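You operate a simulated robot arm through the tools that you are given. There is no shell and no other tool. Be economical: measure what you need, move in short steps, check, and stop when the job is done.

You are at the controls of a simulated robot arm. One attempt, no reset.

Task
Fetch the spare button from the top of the flat table and stand it on top of the paint tin there.

It is judged by the outcome, as a careful person would: the job done as asked, and still so three seconds after it is handed in. It fails if anything else is knocked over, pushed out of place, dropped, spilled or broken.

Robot
A 6-joint arm with a two-finger parallel gripper, fixed in place. Base frame: the origin is at the foot of the arm, x ahead of it, y to its left, z up; the work surface is at about z = 0. Lengths are in mm, angles in degrees, forces in N, time in s.
With the tool pointing down near the work surface it reaches from about 140 to 580 mm from the base axis. Its first joint turns from -66.0 to 66.0 degrees. Payload 2.1 kg.
The tool frame sits at the grasp point between the pads (the TCP): z along the fingers, y along the line on which they close. The tips reach 30 mm beyond it. The gripper opens to 94 mm. The fingers are 28 mm wide and 10 mm thick; the gripper's body (50 by 96 mm) begins 55 mm behind the TCP.
Orientation is told as [roll, pitch, yaw] about the base's x, y, z axes, in that order, counted from this pose: with the fingers straight down and closing along the base's y, the tool's x points along the base's -x, its y along +y and its z along -z.

Tools
- The arm moves only by the tool send_rows. Its argument "deltas" is a list that holds one entry, the list of rows, each a list of 7 numbers: the turn, a rotation vector about the base's x, y, z in units of 4 degrees (1.0 is 4 degrees), then the shift along the base's x, y, z in units of 20 mm (1.0 is 20 mm), then the opening, from 0 (shut) to 1 (fully open). In form: [[[wx, wy, wz, dx, dy, dz, gripper], ...]]. A call has 1 to 10 rows; each row shifts and turns the commanded pose from where the row before left it. A call with a number of a shift or a turn outside -1 to 1 is refused whole. Each row takes 0.2 s and may step no farther than 50 mm and 8.6 degrees from the row before; otherwise, or with a gripper value out of range, the whole call is refused. A pose out of reach is approached as far as the arm can. The call stops where the force on the tool passes 40 N (or 10 N more than at its start, if that is more) or the arm is blocked; 0.2 s more then pass. Each finger travels about 72 mm/s and halts on what it meets, pressing with about 30 N; the grip force reading is that of the motor and also rises with nothing between the fingers. The clock runs only during rows and for 0.2 s after the last one: add rows that do not move to give the fingers time. The reply holds the time, the measured pose of the TCP, the force on the tool along the base axes, the opening and the grip force, in the units named above and with some noise, and new pictures: "views" is both (left out), scene, wrist or none.
- Cameras (640 x 400 px; columns grow to the right, rows downward): "scene" is fixed at [38.7, -356.8, 495.5]; the picture's right is [0.91, -0.42, 0.00], its down [-0.19, -0.41, -0.89] and it looks along [0.38, 0.81, -0.46] (base axes); focal length 299 px, centre (320, 200). "wrist" rides on the gripper at [76, 14, -102] in the tool frame; the picture's right is [-0.18, 0.98, 0.00], its down [-0.75, -0.14, -0.64] and it looks along [-0.63, -0.12, 0.77] (tool axes); focal length 243 px, centre (320, 200).
- pixel_to_xyz(camera, pixels): for up to 12 pixels [column, row] of the newest picture of that camera ("zoom" is the newest enlarged one), the place [x, y, z] in the base frame of the surface seen there, good to about 3 mm. The clock stands still meanwhile.
- zoom(camera, box): a new picture of the part [left, top, right, bottom] of that camera's present view, enlarged. The clock stands still meanwhile.
- close_job(): hands the job in; it is judged then, once.

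Go step by step. Measure first, check grasps and placings, and put right what went wrong. The budget is 60 turns and 170 pictures, counting those below and the enlarged ones. Unless the task says otherwise, let go and move clear before handing in, and close with one line.

The tools are called after "Request:" by a JSON object that holds its "api" and its "payload". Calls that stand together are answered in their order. send_rows: Moves the arm, as the interface text tells. Its arguments: {"type":"object","properties":{"deltas":{"type":"array","items":{"type":"array","items":{"type":"array","items":{"type":"number"}}}},"views":{"type":"string","enum":["both","scene","wrist","none"]}},"required":["deltas"]} The other tools are called the same way: pixel_to_xyz (camera, pixels) gives the place of the surface under pixels of a picture; zoom (camera, box) takes an enlarged picture of a part of a camera's view; close_job () hands the job in.

At the start:

```text
t: 0.0
tcp_pos: [256.0, 87.9, 338.6]
tool_rot: [0.0, 0.1, -0.1]
wrist_force: [-0.2, -0.9, -0.4]
gripper_width: 94.3
grasp_force: 0.1
```

scene: 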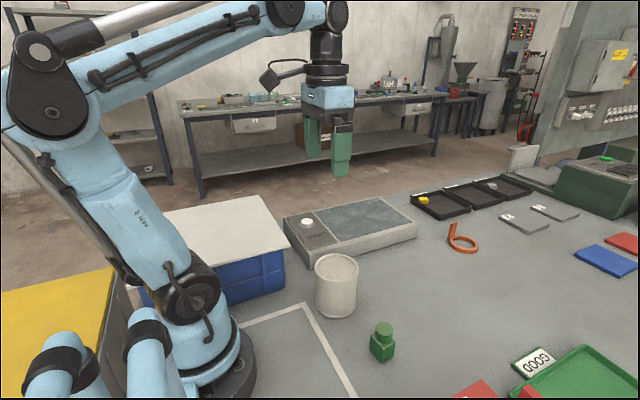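
wrist: 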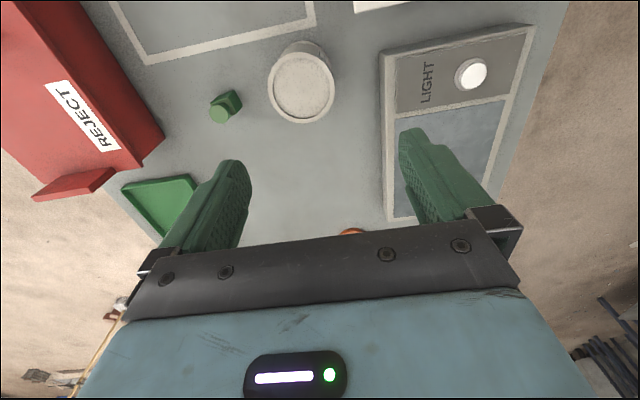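

The pictures show a green knobbed block near scene (383,342), a white tin at (336,285), and a light box with a white round thing at (306,222). I'll enlarge to tell which one is the spare button.

Request:
{"api": "zoom", "payload": {"camera": "scene", "box": [270, 180, 430, 280]}}

Request:
{"api": "zoom", "payload": {"camera": "scene", "box": [300, 240, 460, 370]}}

Request:
{"api": "zoom", "payload": {"camera": "scene", "box": [400, 160, 640, 310]}}

Request:
{"api": "zoom", "payload": {"camera": "wrist", "box": [180, 20, 540, 240]}}

```text
4.00 times, centred on (350, 230) of scene
```

zoom: 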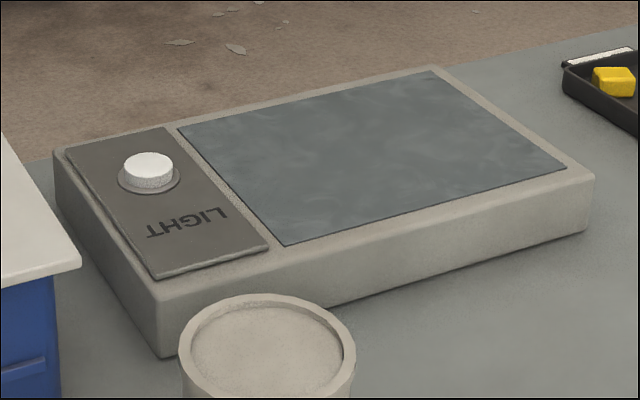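

```text
3.08 times, centred on (380, 305) of scene
```

zoom: 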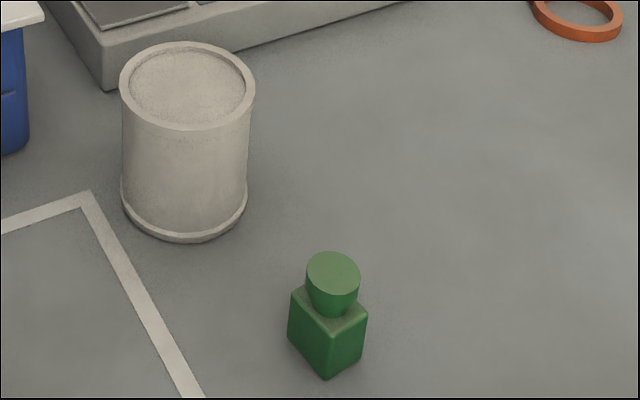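

```text
2.67 times, centred on (520, 235) of scene
```

zoom: 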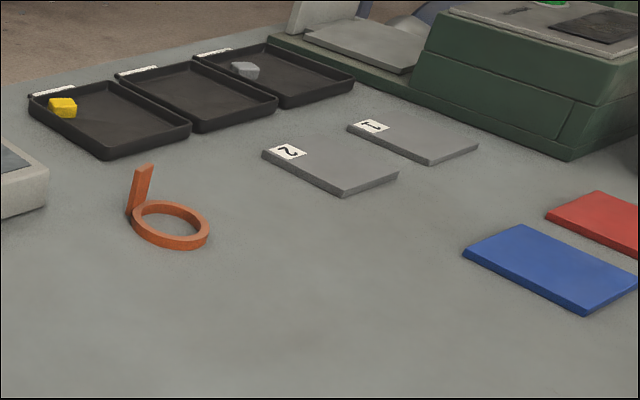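

```text
1.78 times, centred on (360, 130) of wrist
```

zoom: 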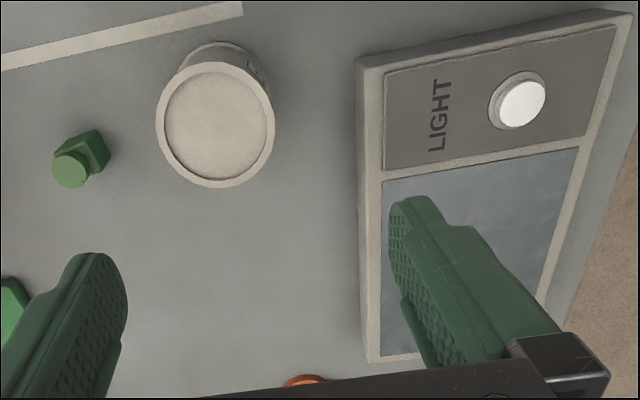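

The white button sits in a collar on the LIGHT panel, so it looks like a fitted switch, while the green knobbed block stands loose. Before deciding I'll check the other areas: the machine at right, the white slab, and the lower right.

Request:
{"api": "zoom", "payload": {"camera": "scene", "box": [520, 120, 640, 200]}}

Request:
{"api": "zoom", "payload": {"camera": "scene", "box": [440, 290, 640, 400]}}

Request:
{"api": "zoom", "payload": {"camera": "scene", "box": [100, 180, 300, 310]}}

Request:
{"api": "zoom", "payload": {"camera": "scene", "box": [285, 205, 335, 245]}}

Request:
{"api": "pixel_to_xyz", "payload": {"camera": "scene", "pixels": [[384, 328], [381, 346], [383, 360], [336, 262], [316, 262], [356, 262], [306, 222], [315, 242], [220, 225], [370, 220], [609, 159]]}}

```text
5.00 times, centred on (580, 160) of scene
```

zoom: 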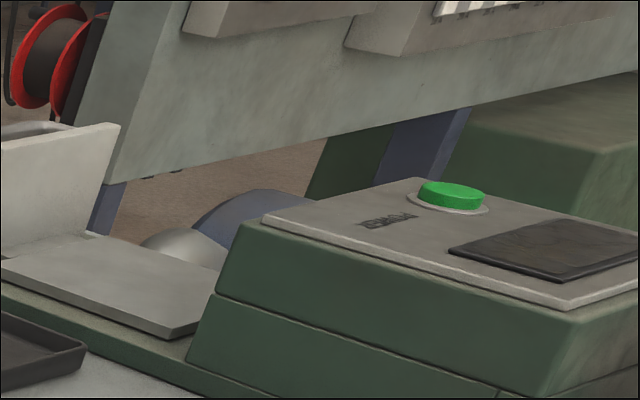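

```text
3.20 times, centred on (540, 345) of scene
```

zoom: 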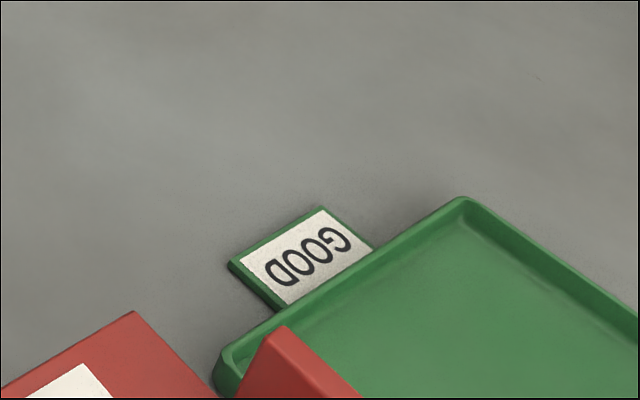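

```text
3.08 times, centred on (200, 245) of scene
```

zoom: 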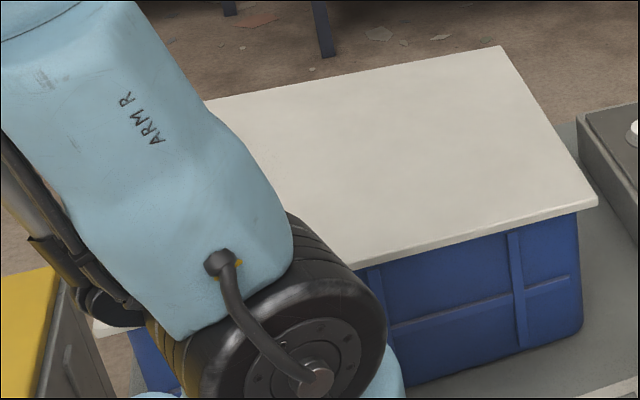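

```text
10.00 times, centred on (310, 225) of scene
```

zoom: 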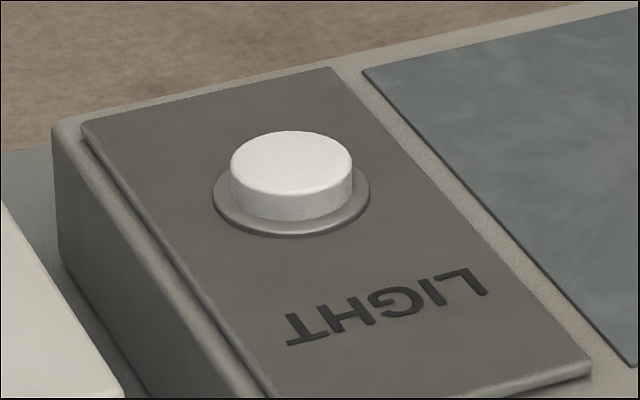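

```text
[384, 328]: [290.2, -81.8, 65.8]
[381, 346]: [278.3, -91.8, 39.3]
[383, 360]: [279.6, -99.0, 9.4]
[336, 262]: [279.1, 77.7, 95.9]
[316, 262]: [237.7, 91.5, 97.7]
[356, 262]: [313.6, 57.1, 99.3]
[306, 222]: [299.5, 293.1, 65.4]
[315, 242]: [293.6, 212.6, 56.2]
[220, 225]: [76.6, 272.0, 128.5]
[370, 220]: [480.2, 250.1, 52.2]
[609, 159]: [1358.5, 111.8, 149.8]
```

The white and the distant green buttons are both fitted to labelled machines (LIGHT and POWER). That leaves the loose green push-button block at scene (383,342), about (285,-90), top z≈66, as the spare. I'll move above it at a safe height to see its orientation.

Request:
{"api": "send_rows", "payload": {"deltas": [[[0, 0, 0, 0.2, -1, 0, 1], [0, 0, 0, 0.2, -1, 0, 1], [0, 0, 0, 0.2, -1, 0, 1], [0, 0, 0, 0.2, -1, 0, 1], [0, 0, 0, 0.2, -1, -0.8, 1], [0, 0, 0, 0.2, -1, -1, 1], [0, 0, 0, 0.2, -1, -1, 1], [0, 0, 0, 0.1, -1, -1, 1], [0, 0, 0, 0.0, -0.9, -1, 1], [0, 0, 0, 0, 0, -1, 1]]]}}

```text
t: 2.2
tcp_pos: [286.0, -91.3, 222.8]
tool_rot: [0.0, -0.1, 0.0]
wrist_force: [1.2, -0.5, 0.4]
gripper_width: 94.2
grasp_force: 0.0
```

scene: 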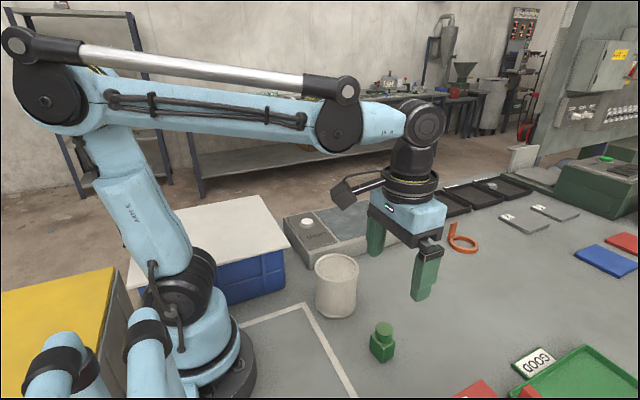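
wrist: 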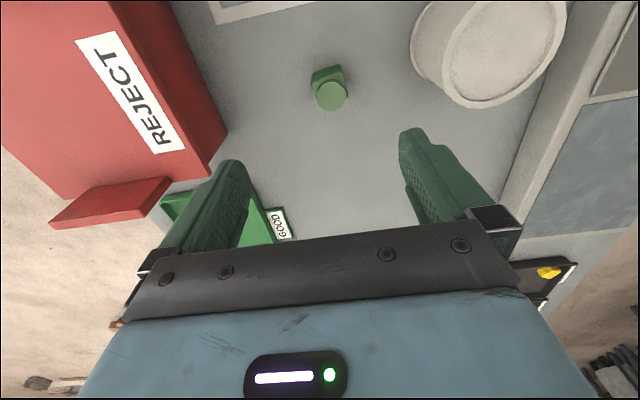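

The block is at wrist (328,88), clear of the tin and the red bin. I'll enlarge and measure its corners.

Request:
{"api": "zoom", "payload": {"camera": "wrist", "box": [280, 50, 376, 110]}}

Request:
{"api": "zoom", "payload": {"camera": "scene", "box": [353, 315, 417, 370]}}

Request:
{"api": "pixel_to_xyz", "payload": {"camera": "wrist", "pixels": [[331, 96], [320, 97], [343, 97], [331, 107], [331, 86], [470, 60], [420, 60], [540, 20], [210, 160]]}}

Request:
{"api": "pixel_to_xyz", "payload": {"camera": "scene", "pixels": [[371, 336], [384, 345], [394, 341], [370, 350], [382, 361], [394, 353]]}}

```text
6.67 times, centred on (328, 80) of wrist
```

zoom: 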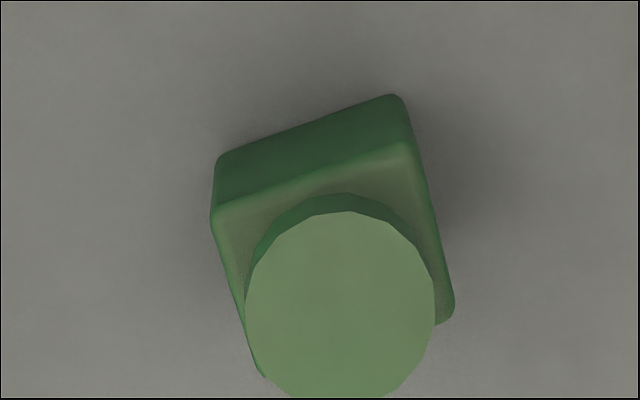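

```text
7.27 times, centred on (385, 342) of scene
```

zoom: 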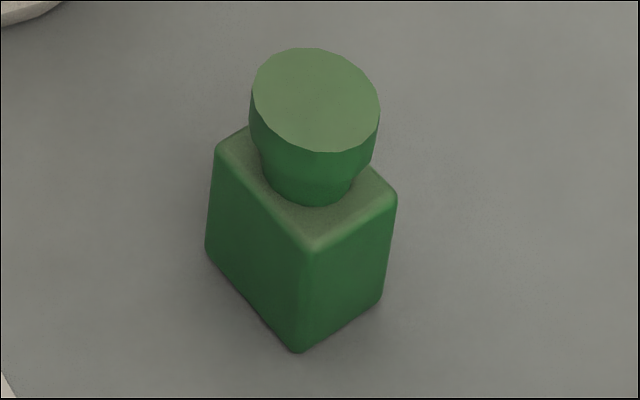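

```text
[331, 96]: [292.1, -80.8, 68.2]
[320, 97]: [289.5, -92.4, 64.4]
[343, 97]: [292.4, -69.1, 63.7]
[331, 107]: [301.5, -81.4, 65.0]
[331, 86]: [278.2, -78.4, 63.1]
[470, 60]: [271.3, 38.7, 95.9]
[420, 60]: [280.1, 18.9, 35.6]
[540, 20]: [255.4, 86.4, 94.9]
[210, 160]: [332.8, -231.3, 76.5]
```

```text
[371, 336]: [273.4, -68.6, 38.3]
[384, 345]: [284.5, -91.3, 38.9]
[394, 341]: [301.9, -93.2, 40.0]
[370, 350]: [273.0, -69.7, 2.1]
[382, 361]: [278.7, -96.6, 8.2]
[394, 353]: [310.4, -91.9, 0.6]
```

The cap is a disc of about 24 mm centred near (291,-81), over a square body of about 28 mm with its top at z≈40. I'll measure body-top edge points for the yaw.

Request:
{"api": "pixel_to_xyz", "payload": {"camera": "wrist", "pixels": [[313.5, 81.5], [326, 77.5], [340, 73], [344, 85], [346, 93], [316, 92], [313.5, 76], [339, 66]]}}

Request:
{"api": "pixel_to_xyz", "payload": {"camera": "zoom", "pixels": [[222, 155], [260, 200], [305, 245], [350, 220], [390, 195], [298, 340], [376, 300], [212, 250], [315, 100]]}}

```text
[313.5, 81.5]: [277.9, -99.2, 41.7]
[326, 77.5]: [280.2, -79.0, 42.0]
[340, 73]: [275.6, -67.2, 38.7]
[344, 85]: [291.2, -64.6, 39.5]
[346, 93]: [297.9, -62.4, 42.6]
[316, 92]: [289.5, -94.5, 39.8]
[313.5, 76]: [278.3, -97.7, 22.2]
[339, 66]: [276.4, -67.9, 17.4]
```

```text
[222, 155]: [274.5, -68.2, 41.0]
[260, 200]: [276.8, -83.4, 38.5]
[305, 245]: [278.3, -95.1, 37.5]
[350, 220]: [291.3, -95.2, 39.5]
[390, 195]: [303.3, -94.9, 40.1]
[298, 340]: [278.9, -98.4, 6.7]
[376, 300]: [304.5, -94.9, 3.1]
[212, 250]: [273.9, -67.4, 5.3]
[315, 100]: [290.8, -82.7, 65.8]
```

The corners give a body about 29 mm square, centred at (290,-81) and turned about +8°. I'll yaw 8°, centre over it, and come down to just above the cap to check.

Request:
{"api": "send_rows", "payload": {"deltas": [[[0, 0, 1, 0.2, 0.5, 0, 1], [0, 0, 1, 0, 0, -1, 1], [0, 0, 0, 0, 0, -1, 1], [0, 0, 0, 0, 0, -1, 1], [0, 0, 0, 0, 0, -1, 1], [0, 0, 0, 0, 0, -1, 1], [0, 0, 0, 0, 0, -0.6, 1], [0, 0, 0, 0, 0, 0, 1]]]}}

```text
t: 4.0
tcp_pos: [290.8, -81.5, 111.7]
tool_rot: [0.0, 0.0, 7.9]
wrist_force: [0.0, -0.3, -0.3]
gripper_width: 94.3
grasp_force: 0.0
```

scene: 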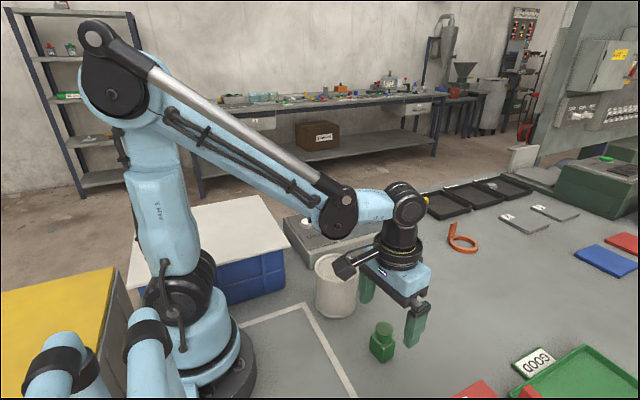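
wrist: 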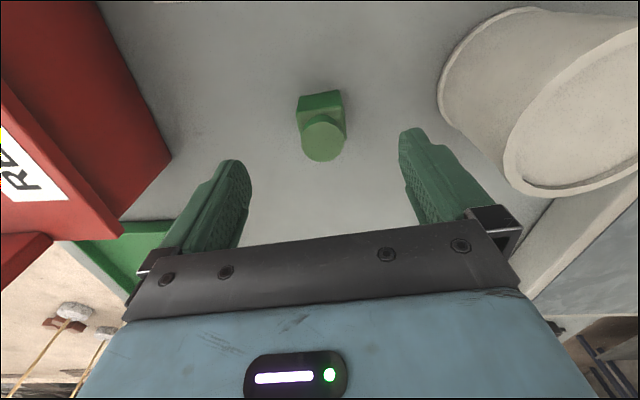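

The cap (322,140) is centred between the fingertips and its edges line up with them. I'll descend to TCP z≈42.

Request:
{"api": "send_rows", "payload": {"deltas": [[[0, 0, 0, 0, 0, -1, 1], [0, 0, 0, 0, 0, -1, 1], [0, 0, 0, 0, 0, -1, 1], [0, 0, 0, 0, 0, -0.5, 1], [0, 0, 0, 0, 0, 0, 1]]]}}

```text
t: 5.2
tcp_pos: [290.5, -80.2, 42.5]
tool_rot: [0.0, 0.0, 7.9]
wrist_force: [0.3, 0.2, -0.7]
gripper_width: 93.9
grasp_force: 0.2
```

scene: 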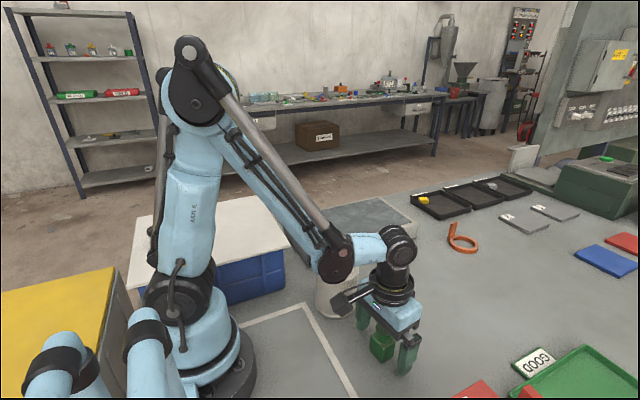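
wrist: 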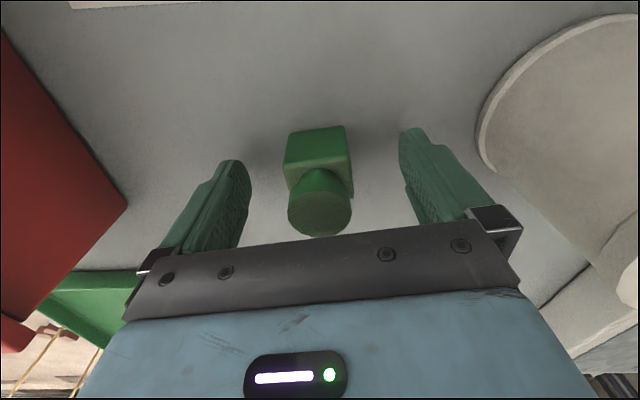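

The block is between the fingers with no contact force. I'll close on it.

Request:
{"api": "send_rows", "payload": {"deltas": [[[0, 0, 0, 0, 0, 0, 0.7], [0, 0, 0, 0, 0, 0, 0.45], [0, 0, 0, 0, 0, 0, 0.3], [0, 0, 0, 0, 0, 0, 0.2], [0, 0, 0, 0, 0, 0, 0.2], [0, 0, 0, 0, 0, 0, 0.2]]]}}

```text
t: 6.6
tcp_pos: [289.7, -80.4, 42.9]
tool_rot: [0.0, 0.0, 7.9]
wrist_force: [0.7, -0.3, 0.0]
gripper_width: 39.4
grasp_force: 30.2
```

scene: 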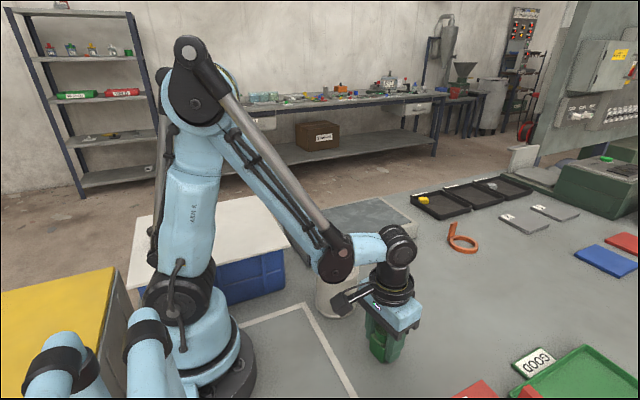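
wrist: 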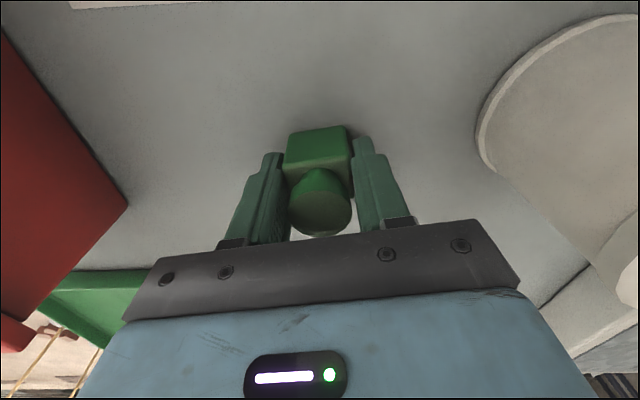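

The grip halted at 39.4 mm with 30 N, holding the block. I'll lift straight up and check.

Request:
{"api": "send_rows", "payload": {"deltas": [[[0, 0, 0, 0, 0, 0.4, 0.2], [0, 0, 0, 0, 0, 0.8, 0.2], [0, 0, 0, 0, 0, 1, 0.2], [0, 0, 0, 0, 0, 1, 0.2], [0, 0, 0, 0, 0, 1, 0.2], [0, 0, 0, 0, 0, 1, 0.2], [0, 0, 0, 0, 0, 1, 0.2], [0, 0, 0, 0, 0, 0.8, 0.2], [0, 0, 0, 0, 0, 0.4, 0.2], [0, 0, 0, 0, 0, 0, 0.2]]]}}

```text
t: 8.8
tcp_pos: [289.1, -80.5, 188.4]
tool_rot: [0.1, 0.0, 7.8]
wrist_force: [0.9, -0.2, -0.1]
gripper_width: 39.4
grasp_force: 29.9
```

scene: 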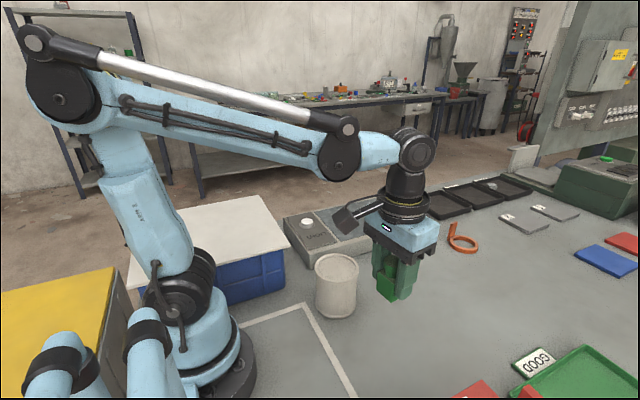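
wrist: 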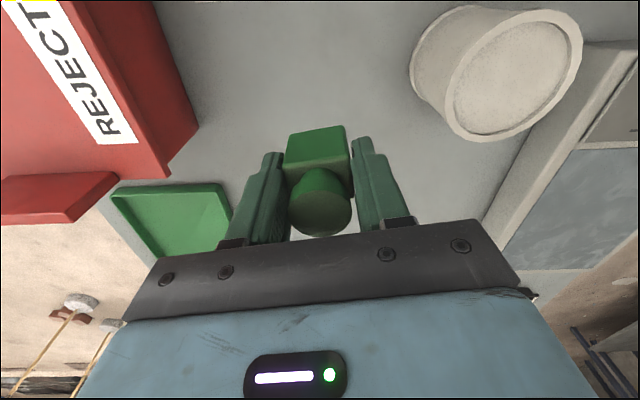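

The block came up straight and held. Now I'll measure the tin's rim and lid in both views.

Request:
{"api": "zoom", "payload": {"camera": "scene", "box": [304, 245, 368, 285]}}

Request:
{"api": "zoom", "payload": {"camera": "wrist", "box": [400, 0, 600, 150]}}

Request:
{"api": "pixel_to_xyz", "payload": {"camera": "wrist", "pixels": [[515, 75], [480, 95], [545, 55], [500, 50], [530, 100], [451, 105], [575, 45], [480, 137], [545, 15], [556, 98], [470, 55]]}}

Request:
{"api": "pixel_to_xyz", "payload": {"camera": "scene", "pixels": [[336, 266], [336, 275], [336, 259], [325, 266], [347, 266], [317, 267], [356, 267], [336, 254.5], [336, 280]]}}

```text
10.00 times, centred on (336, 265) of scene
```

zoom: 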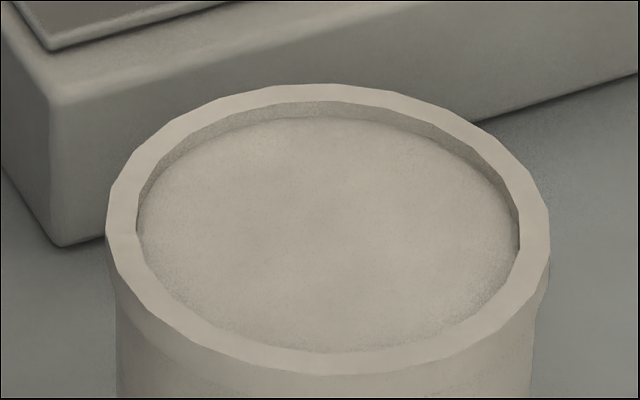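

```text
2.67 times, centred on (500, 75) of wrist
```

zoom: 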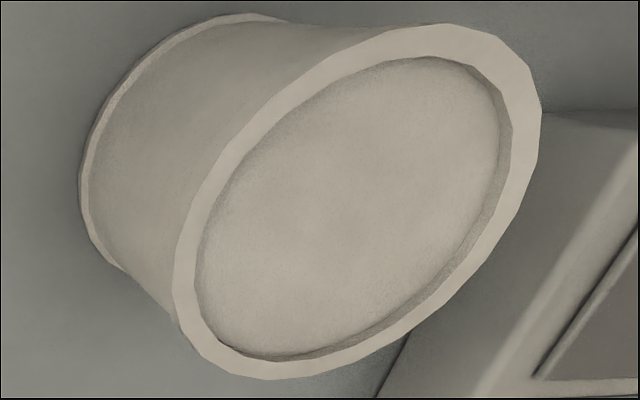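

```text
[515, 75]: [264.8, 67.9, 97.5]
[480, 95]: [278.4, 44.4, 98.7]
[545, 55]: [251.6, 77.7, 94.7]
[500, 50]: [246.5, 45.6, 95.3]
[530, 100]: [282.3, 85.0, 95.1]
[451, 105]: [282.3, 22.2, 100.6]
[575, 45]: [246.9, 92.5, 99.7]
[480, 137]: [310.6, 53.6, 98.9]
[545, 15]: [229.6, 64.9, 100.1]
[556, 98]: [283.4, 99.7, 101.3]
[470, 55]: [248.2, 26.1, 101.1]
```

```text
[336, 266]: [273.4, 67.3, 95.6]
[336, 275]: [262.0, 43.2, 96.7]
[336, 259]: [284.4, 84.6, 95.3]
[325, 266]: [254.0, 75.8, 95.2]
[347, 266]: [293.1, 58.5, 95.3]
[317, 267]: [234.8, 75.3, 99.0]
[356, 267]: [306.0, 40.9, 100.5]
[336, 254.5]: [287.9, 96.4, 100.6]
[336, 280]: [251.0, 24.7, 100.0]
```

A circle fit puts the tin's centre at (270,60.5), with lid z≈95.5 and rim z≈100.5 at 40 mm radius. The block's underside is about z 146, so I'll move sideways over the tin.

Request:
{"api": "send_rows", "payload": {"deltas": [[[0, 0, 0, -0.1, 0.5, 0, 0.2], [0, 0, 0, -0.1, 0.9, 0, 0.2], [0, 0, 0, -0.15, 1, 0, 0.2], [0, 0, 0, -0.15, 1, 0, 0.2], [0, 0, 0, -0.15, 1, 0, 0.2], [0, 0, 0, -0.1, 1, 0, 0.2], [0, 0, 0, -0.1, 0.9, 0, 0.2], [0, 0, 0, -0.1, 0.5, 0, 0.2], [0, 0, 0, 0, 0.25, 0, 0.2], [0, 0, 0, 0, 0, 0, 0.2]]]}}

```text
t: 11.0
tcp_pos: [270.3, 61.0, 190.8]
tool_rot: [0.0, 0.0, 8.1]
wrist_force: [0.2, -0.3, -0.7]
gripper_width: 39.1
grasp_force: 30.3
```

scene: 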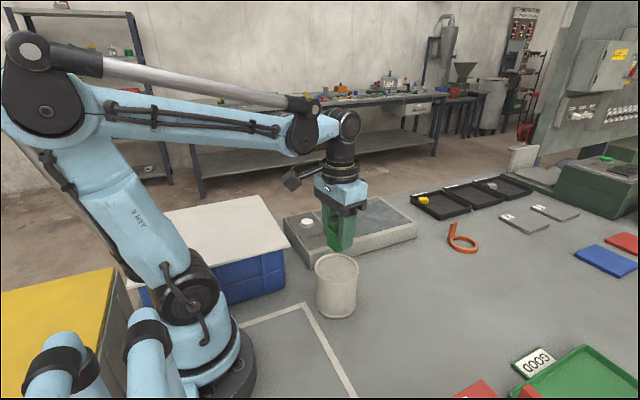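
wrist: 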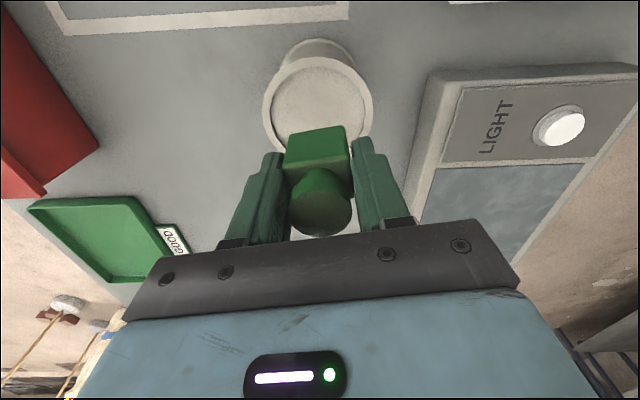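

The block is over the tin's centre, with TCP at (270,61). I'll lower it to about 4 mm above the lid and look.

Request:
{"api": "send_rows", "payload": {"deltas": [[[0, 0, 0, 0, 0, -0.7, 0.2], [0, 0, 0, 0, 0, -0.7, 0.2], [0, 0, 0, 0, 0, -0.5, 0.2], [0, 0, 0, 0, 0, -0.4, 0.2], [0, 0, 0, 0, 0, 0, 0.2]]]}}

Request:
{"api": "zoom", "payload": {"camera": "scene", "box": [296, 220, 376, 280]}}

```text
t: 12.2
tcp_pos: [273.0, 61.9, 144.0]
tool_rot: [0.0, -0.1, 8.0]
wrist_force: [-0.9, -0.4, -1.4]
gripper_width: 38.9
grasp_force: 29.7
```

scene: 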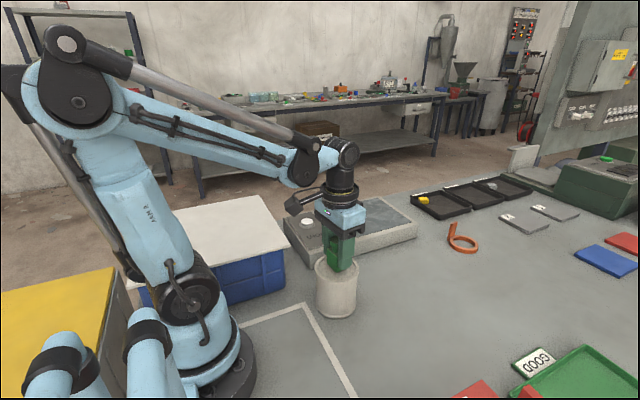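
wrist: 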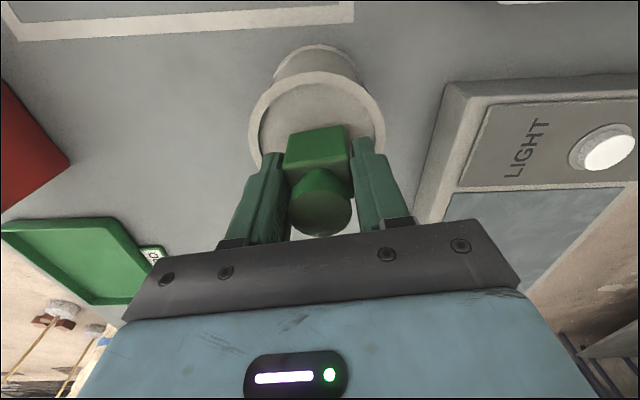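

```text
6.67 times, centred on (336, 250) of scene
```

zoom: 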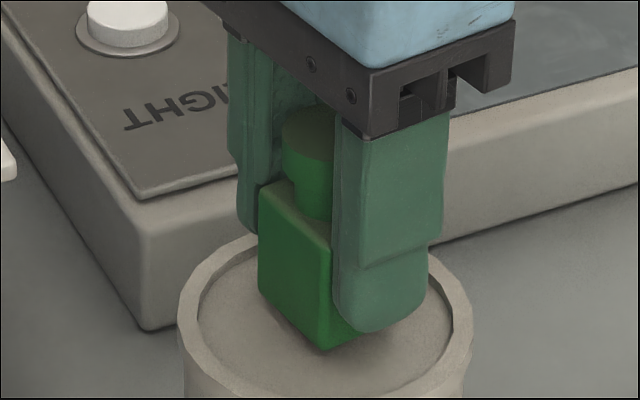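

The block hangs just above the lid and inside the rim. I'll nudge 2 mm back in x and lower in small steps while watching the force.

Request:
{"api": "send_rows", "payload": {"deltas": [[[0, 0, 0, -0.1, 0, -0.1, 0.2], [0, 0, 0, 0, 0, -0.08, 0.2], [0, 0, 0, 0, 0, -0.07, 0.2], [0, 0, 0, 0, 0, 0, 0.2]]], "views": "none"}}

Request:
{"api": "zoom", "payload": {"camera": "scene", "box": [296, 220, 376, 280]}}

```text
t: 13.2
tcp_pos: [269.5, 60.2, 137.6]
tool_rot: [-0.1, -0.2, 8.0]
wrist_force: [4.9, 6.0, 25.7]
gripper_width: 39.7
grasp_force: 30.0
```

```text
6.67 times, centred on (336, 250) of scene
```

zoom: 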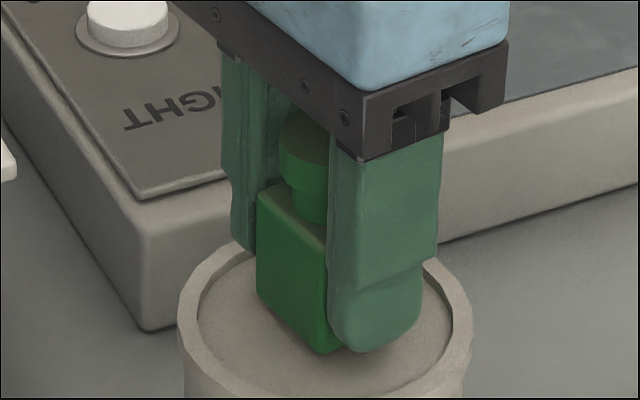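

Contact is made, with 26 N upward. I'll ease up 1 mm to unload, then open gently.

Request:
{"api": "send_rows", "payload": {"deltas": [[[0, 0, 0, 0, 0, 0.04, 0.2], [0, 0, 0, 0, 0, 0, 0.2], [0, 0, 0, 0, 0, 0, 0.42], [0, 0, 0, 0, 0, 0, 0.46], [0, 0, 0, 0, 0, 0, 0.52], [0, 0, 0, 0, 0, 0, 0.6], [0, 0, 0, 0, 0, 0, 0.7], [0, 0, 0, 0, 0, 0, 0.7]]]}}

Request:
{"api": "zoom", "payload": {"camera": "scene", "box": [296, 220, 376, 280]}}

```text
t: 15.0
tcp_pos: [269.2, 60.7, 139.1]
tool_rot: [0.0, 0.0, 7.9]
wrist_force: [0.1, 0.3, -0.1]
gripper_width: 65.7
grasp_force: 0.0
```

scene: 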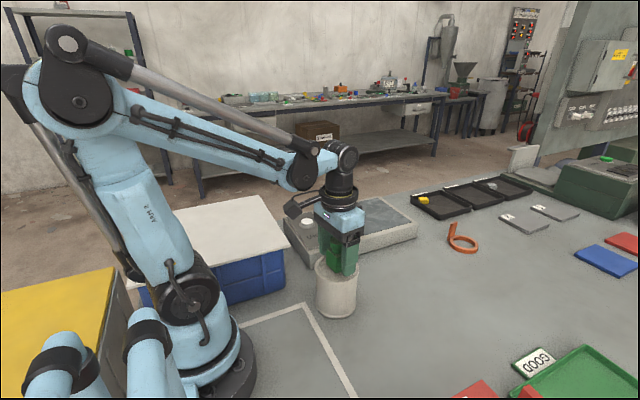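
wrist: 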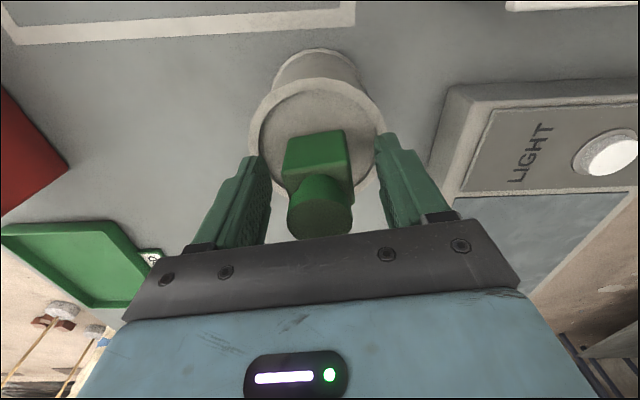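

```text
6.67 times, centred on (336, 250) of scene
```

zoom: 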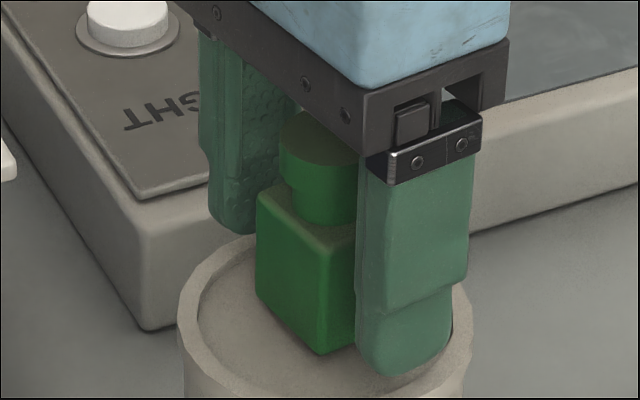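

The button is free of both fingers and stands upright on the lid. I'll retreat straight up.

Request:
{"api": "send_rows", "payload": {"deltas": [[[0, 0, 0, 0, 0, 0.5, 0.7], [0, 0, 0, 0, 0, 1, 0.7], [0, 0, 0, 0, 0, 1, 0.7], [0, 0, 0, 0, 0, 1, 0.7], [0, 0, 0, 0, 0, 1, 0.7], [0, 0, 0, 0, 0, 1, 0.7], [0, 0, 0, 0, 0, 1, 0.7], [0, 0, 0, 0, 0, 0.5, 0.7], [0, 0, 0, 0, 0, 0, 0.7]]]}}

Request:
{"api": "zoom", "payload": {"camera": "scene", "box": [276, 200, 396, 330]}}

```text
t: 17.0
tcp_pos: [269.1, 61.5, 278.1]
tool_rot: [0.1, 0.0, 8.0]
wrist_force: [0.9, -0.3, 0.0]
gripper_width: 65.7
grasp_force: 0.2
```

scene: 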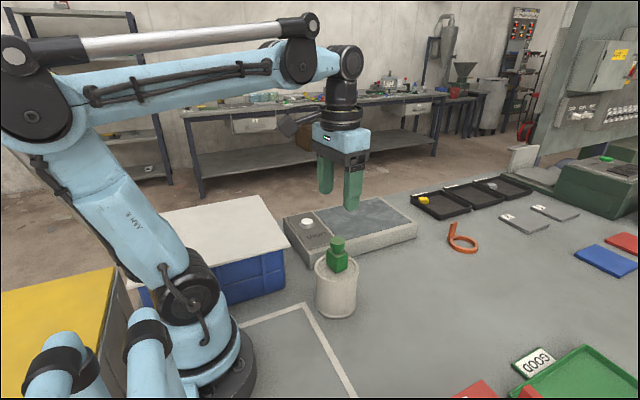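
wrist: 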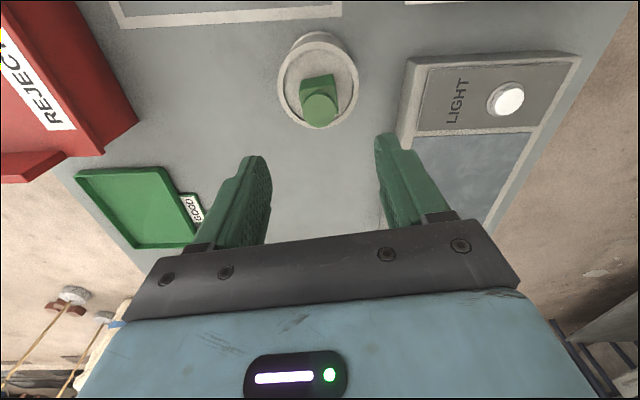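

```text
3.08 times, centred on (336, 265) of scene
```

zoom: 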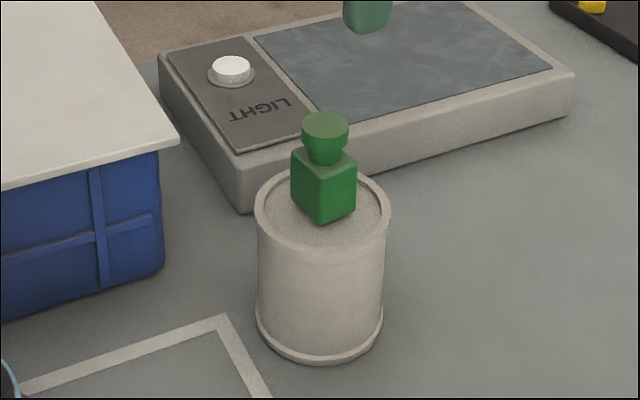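

The button stands upright in the middle of the tin's lid (scene 337,255), the tin hasn't moved, and the arm is clear. I'll hand in.

Request:
{"api": "close_job", "payload": {}}

```text
The job is handed in.
```

The spare button (I took this to be the loose green push-button block, since the white and the other green buttons are fitted switches) now stands upright in the middle of the paint tin's lid, with the arm clear and nothing else disturbed.
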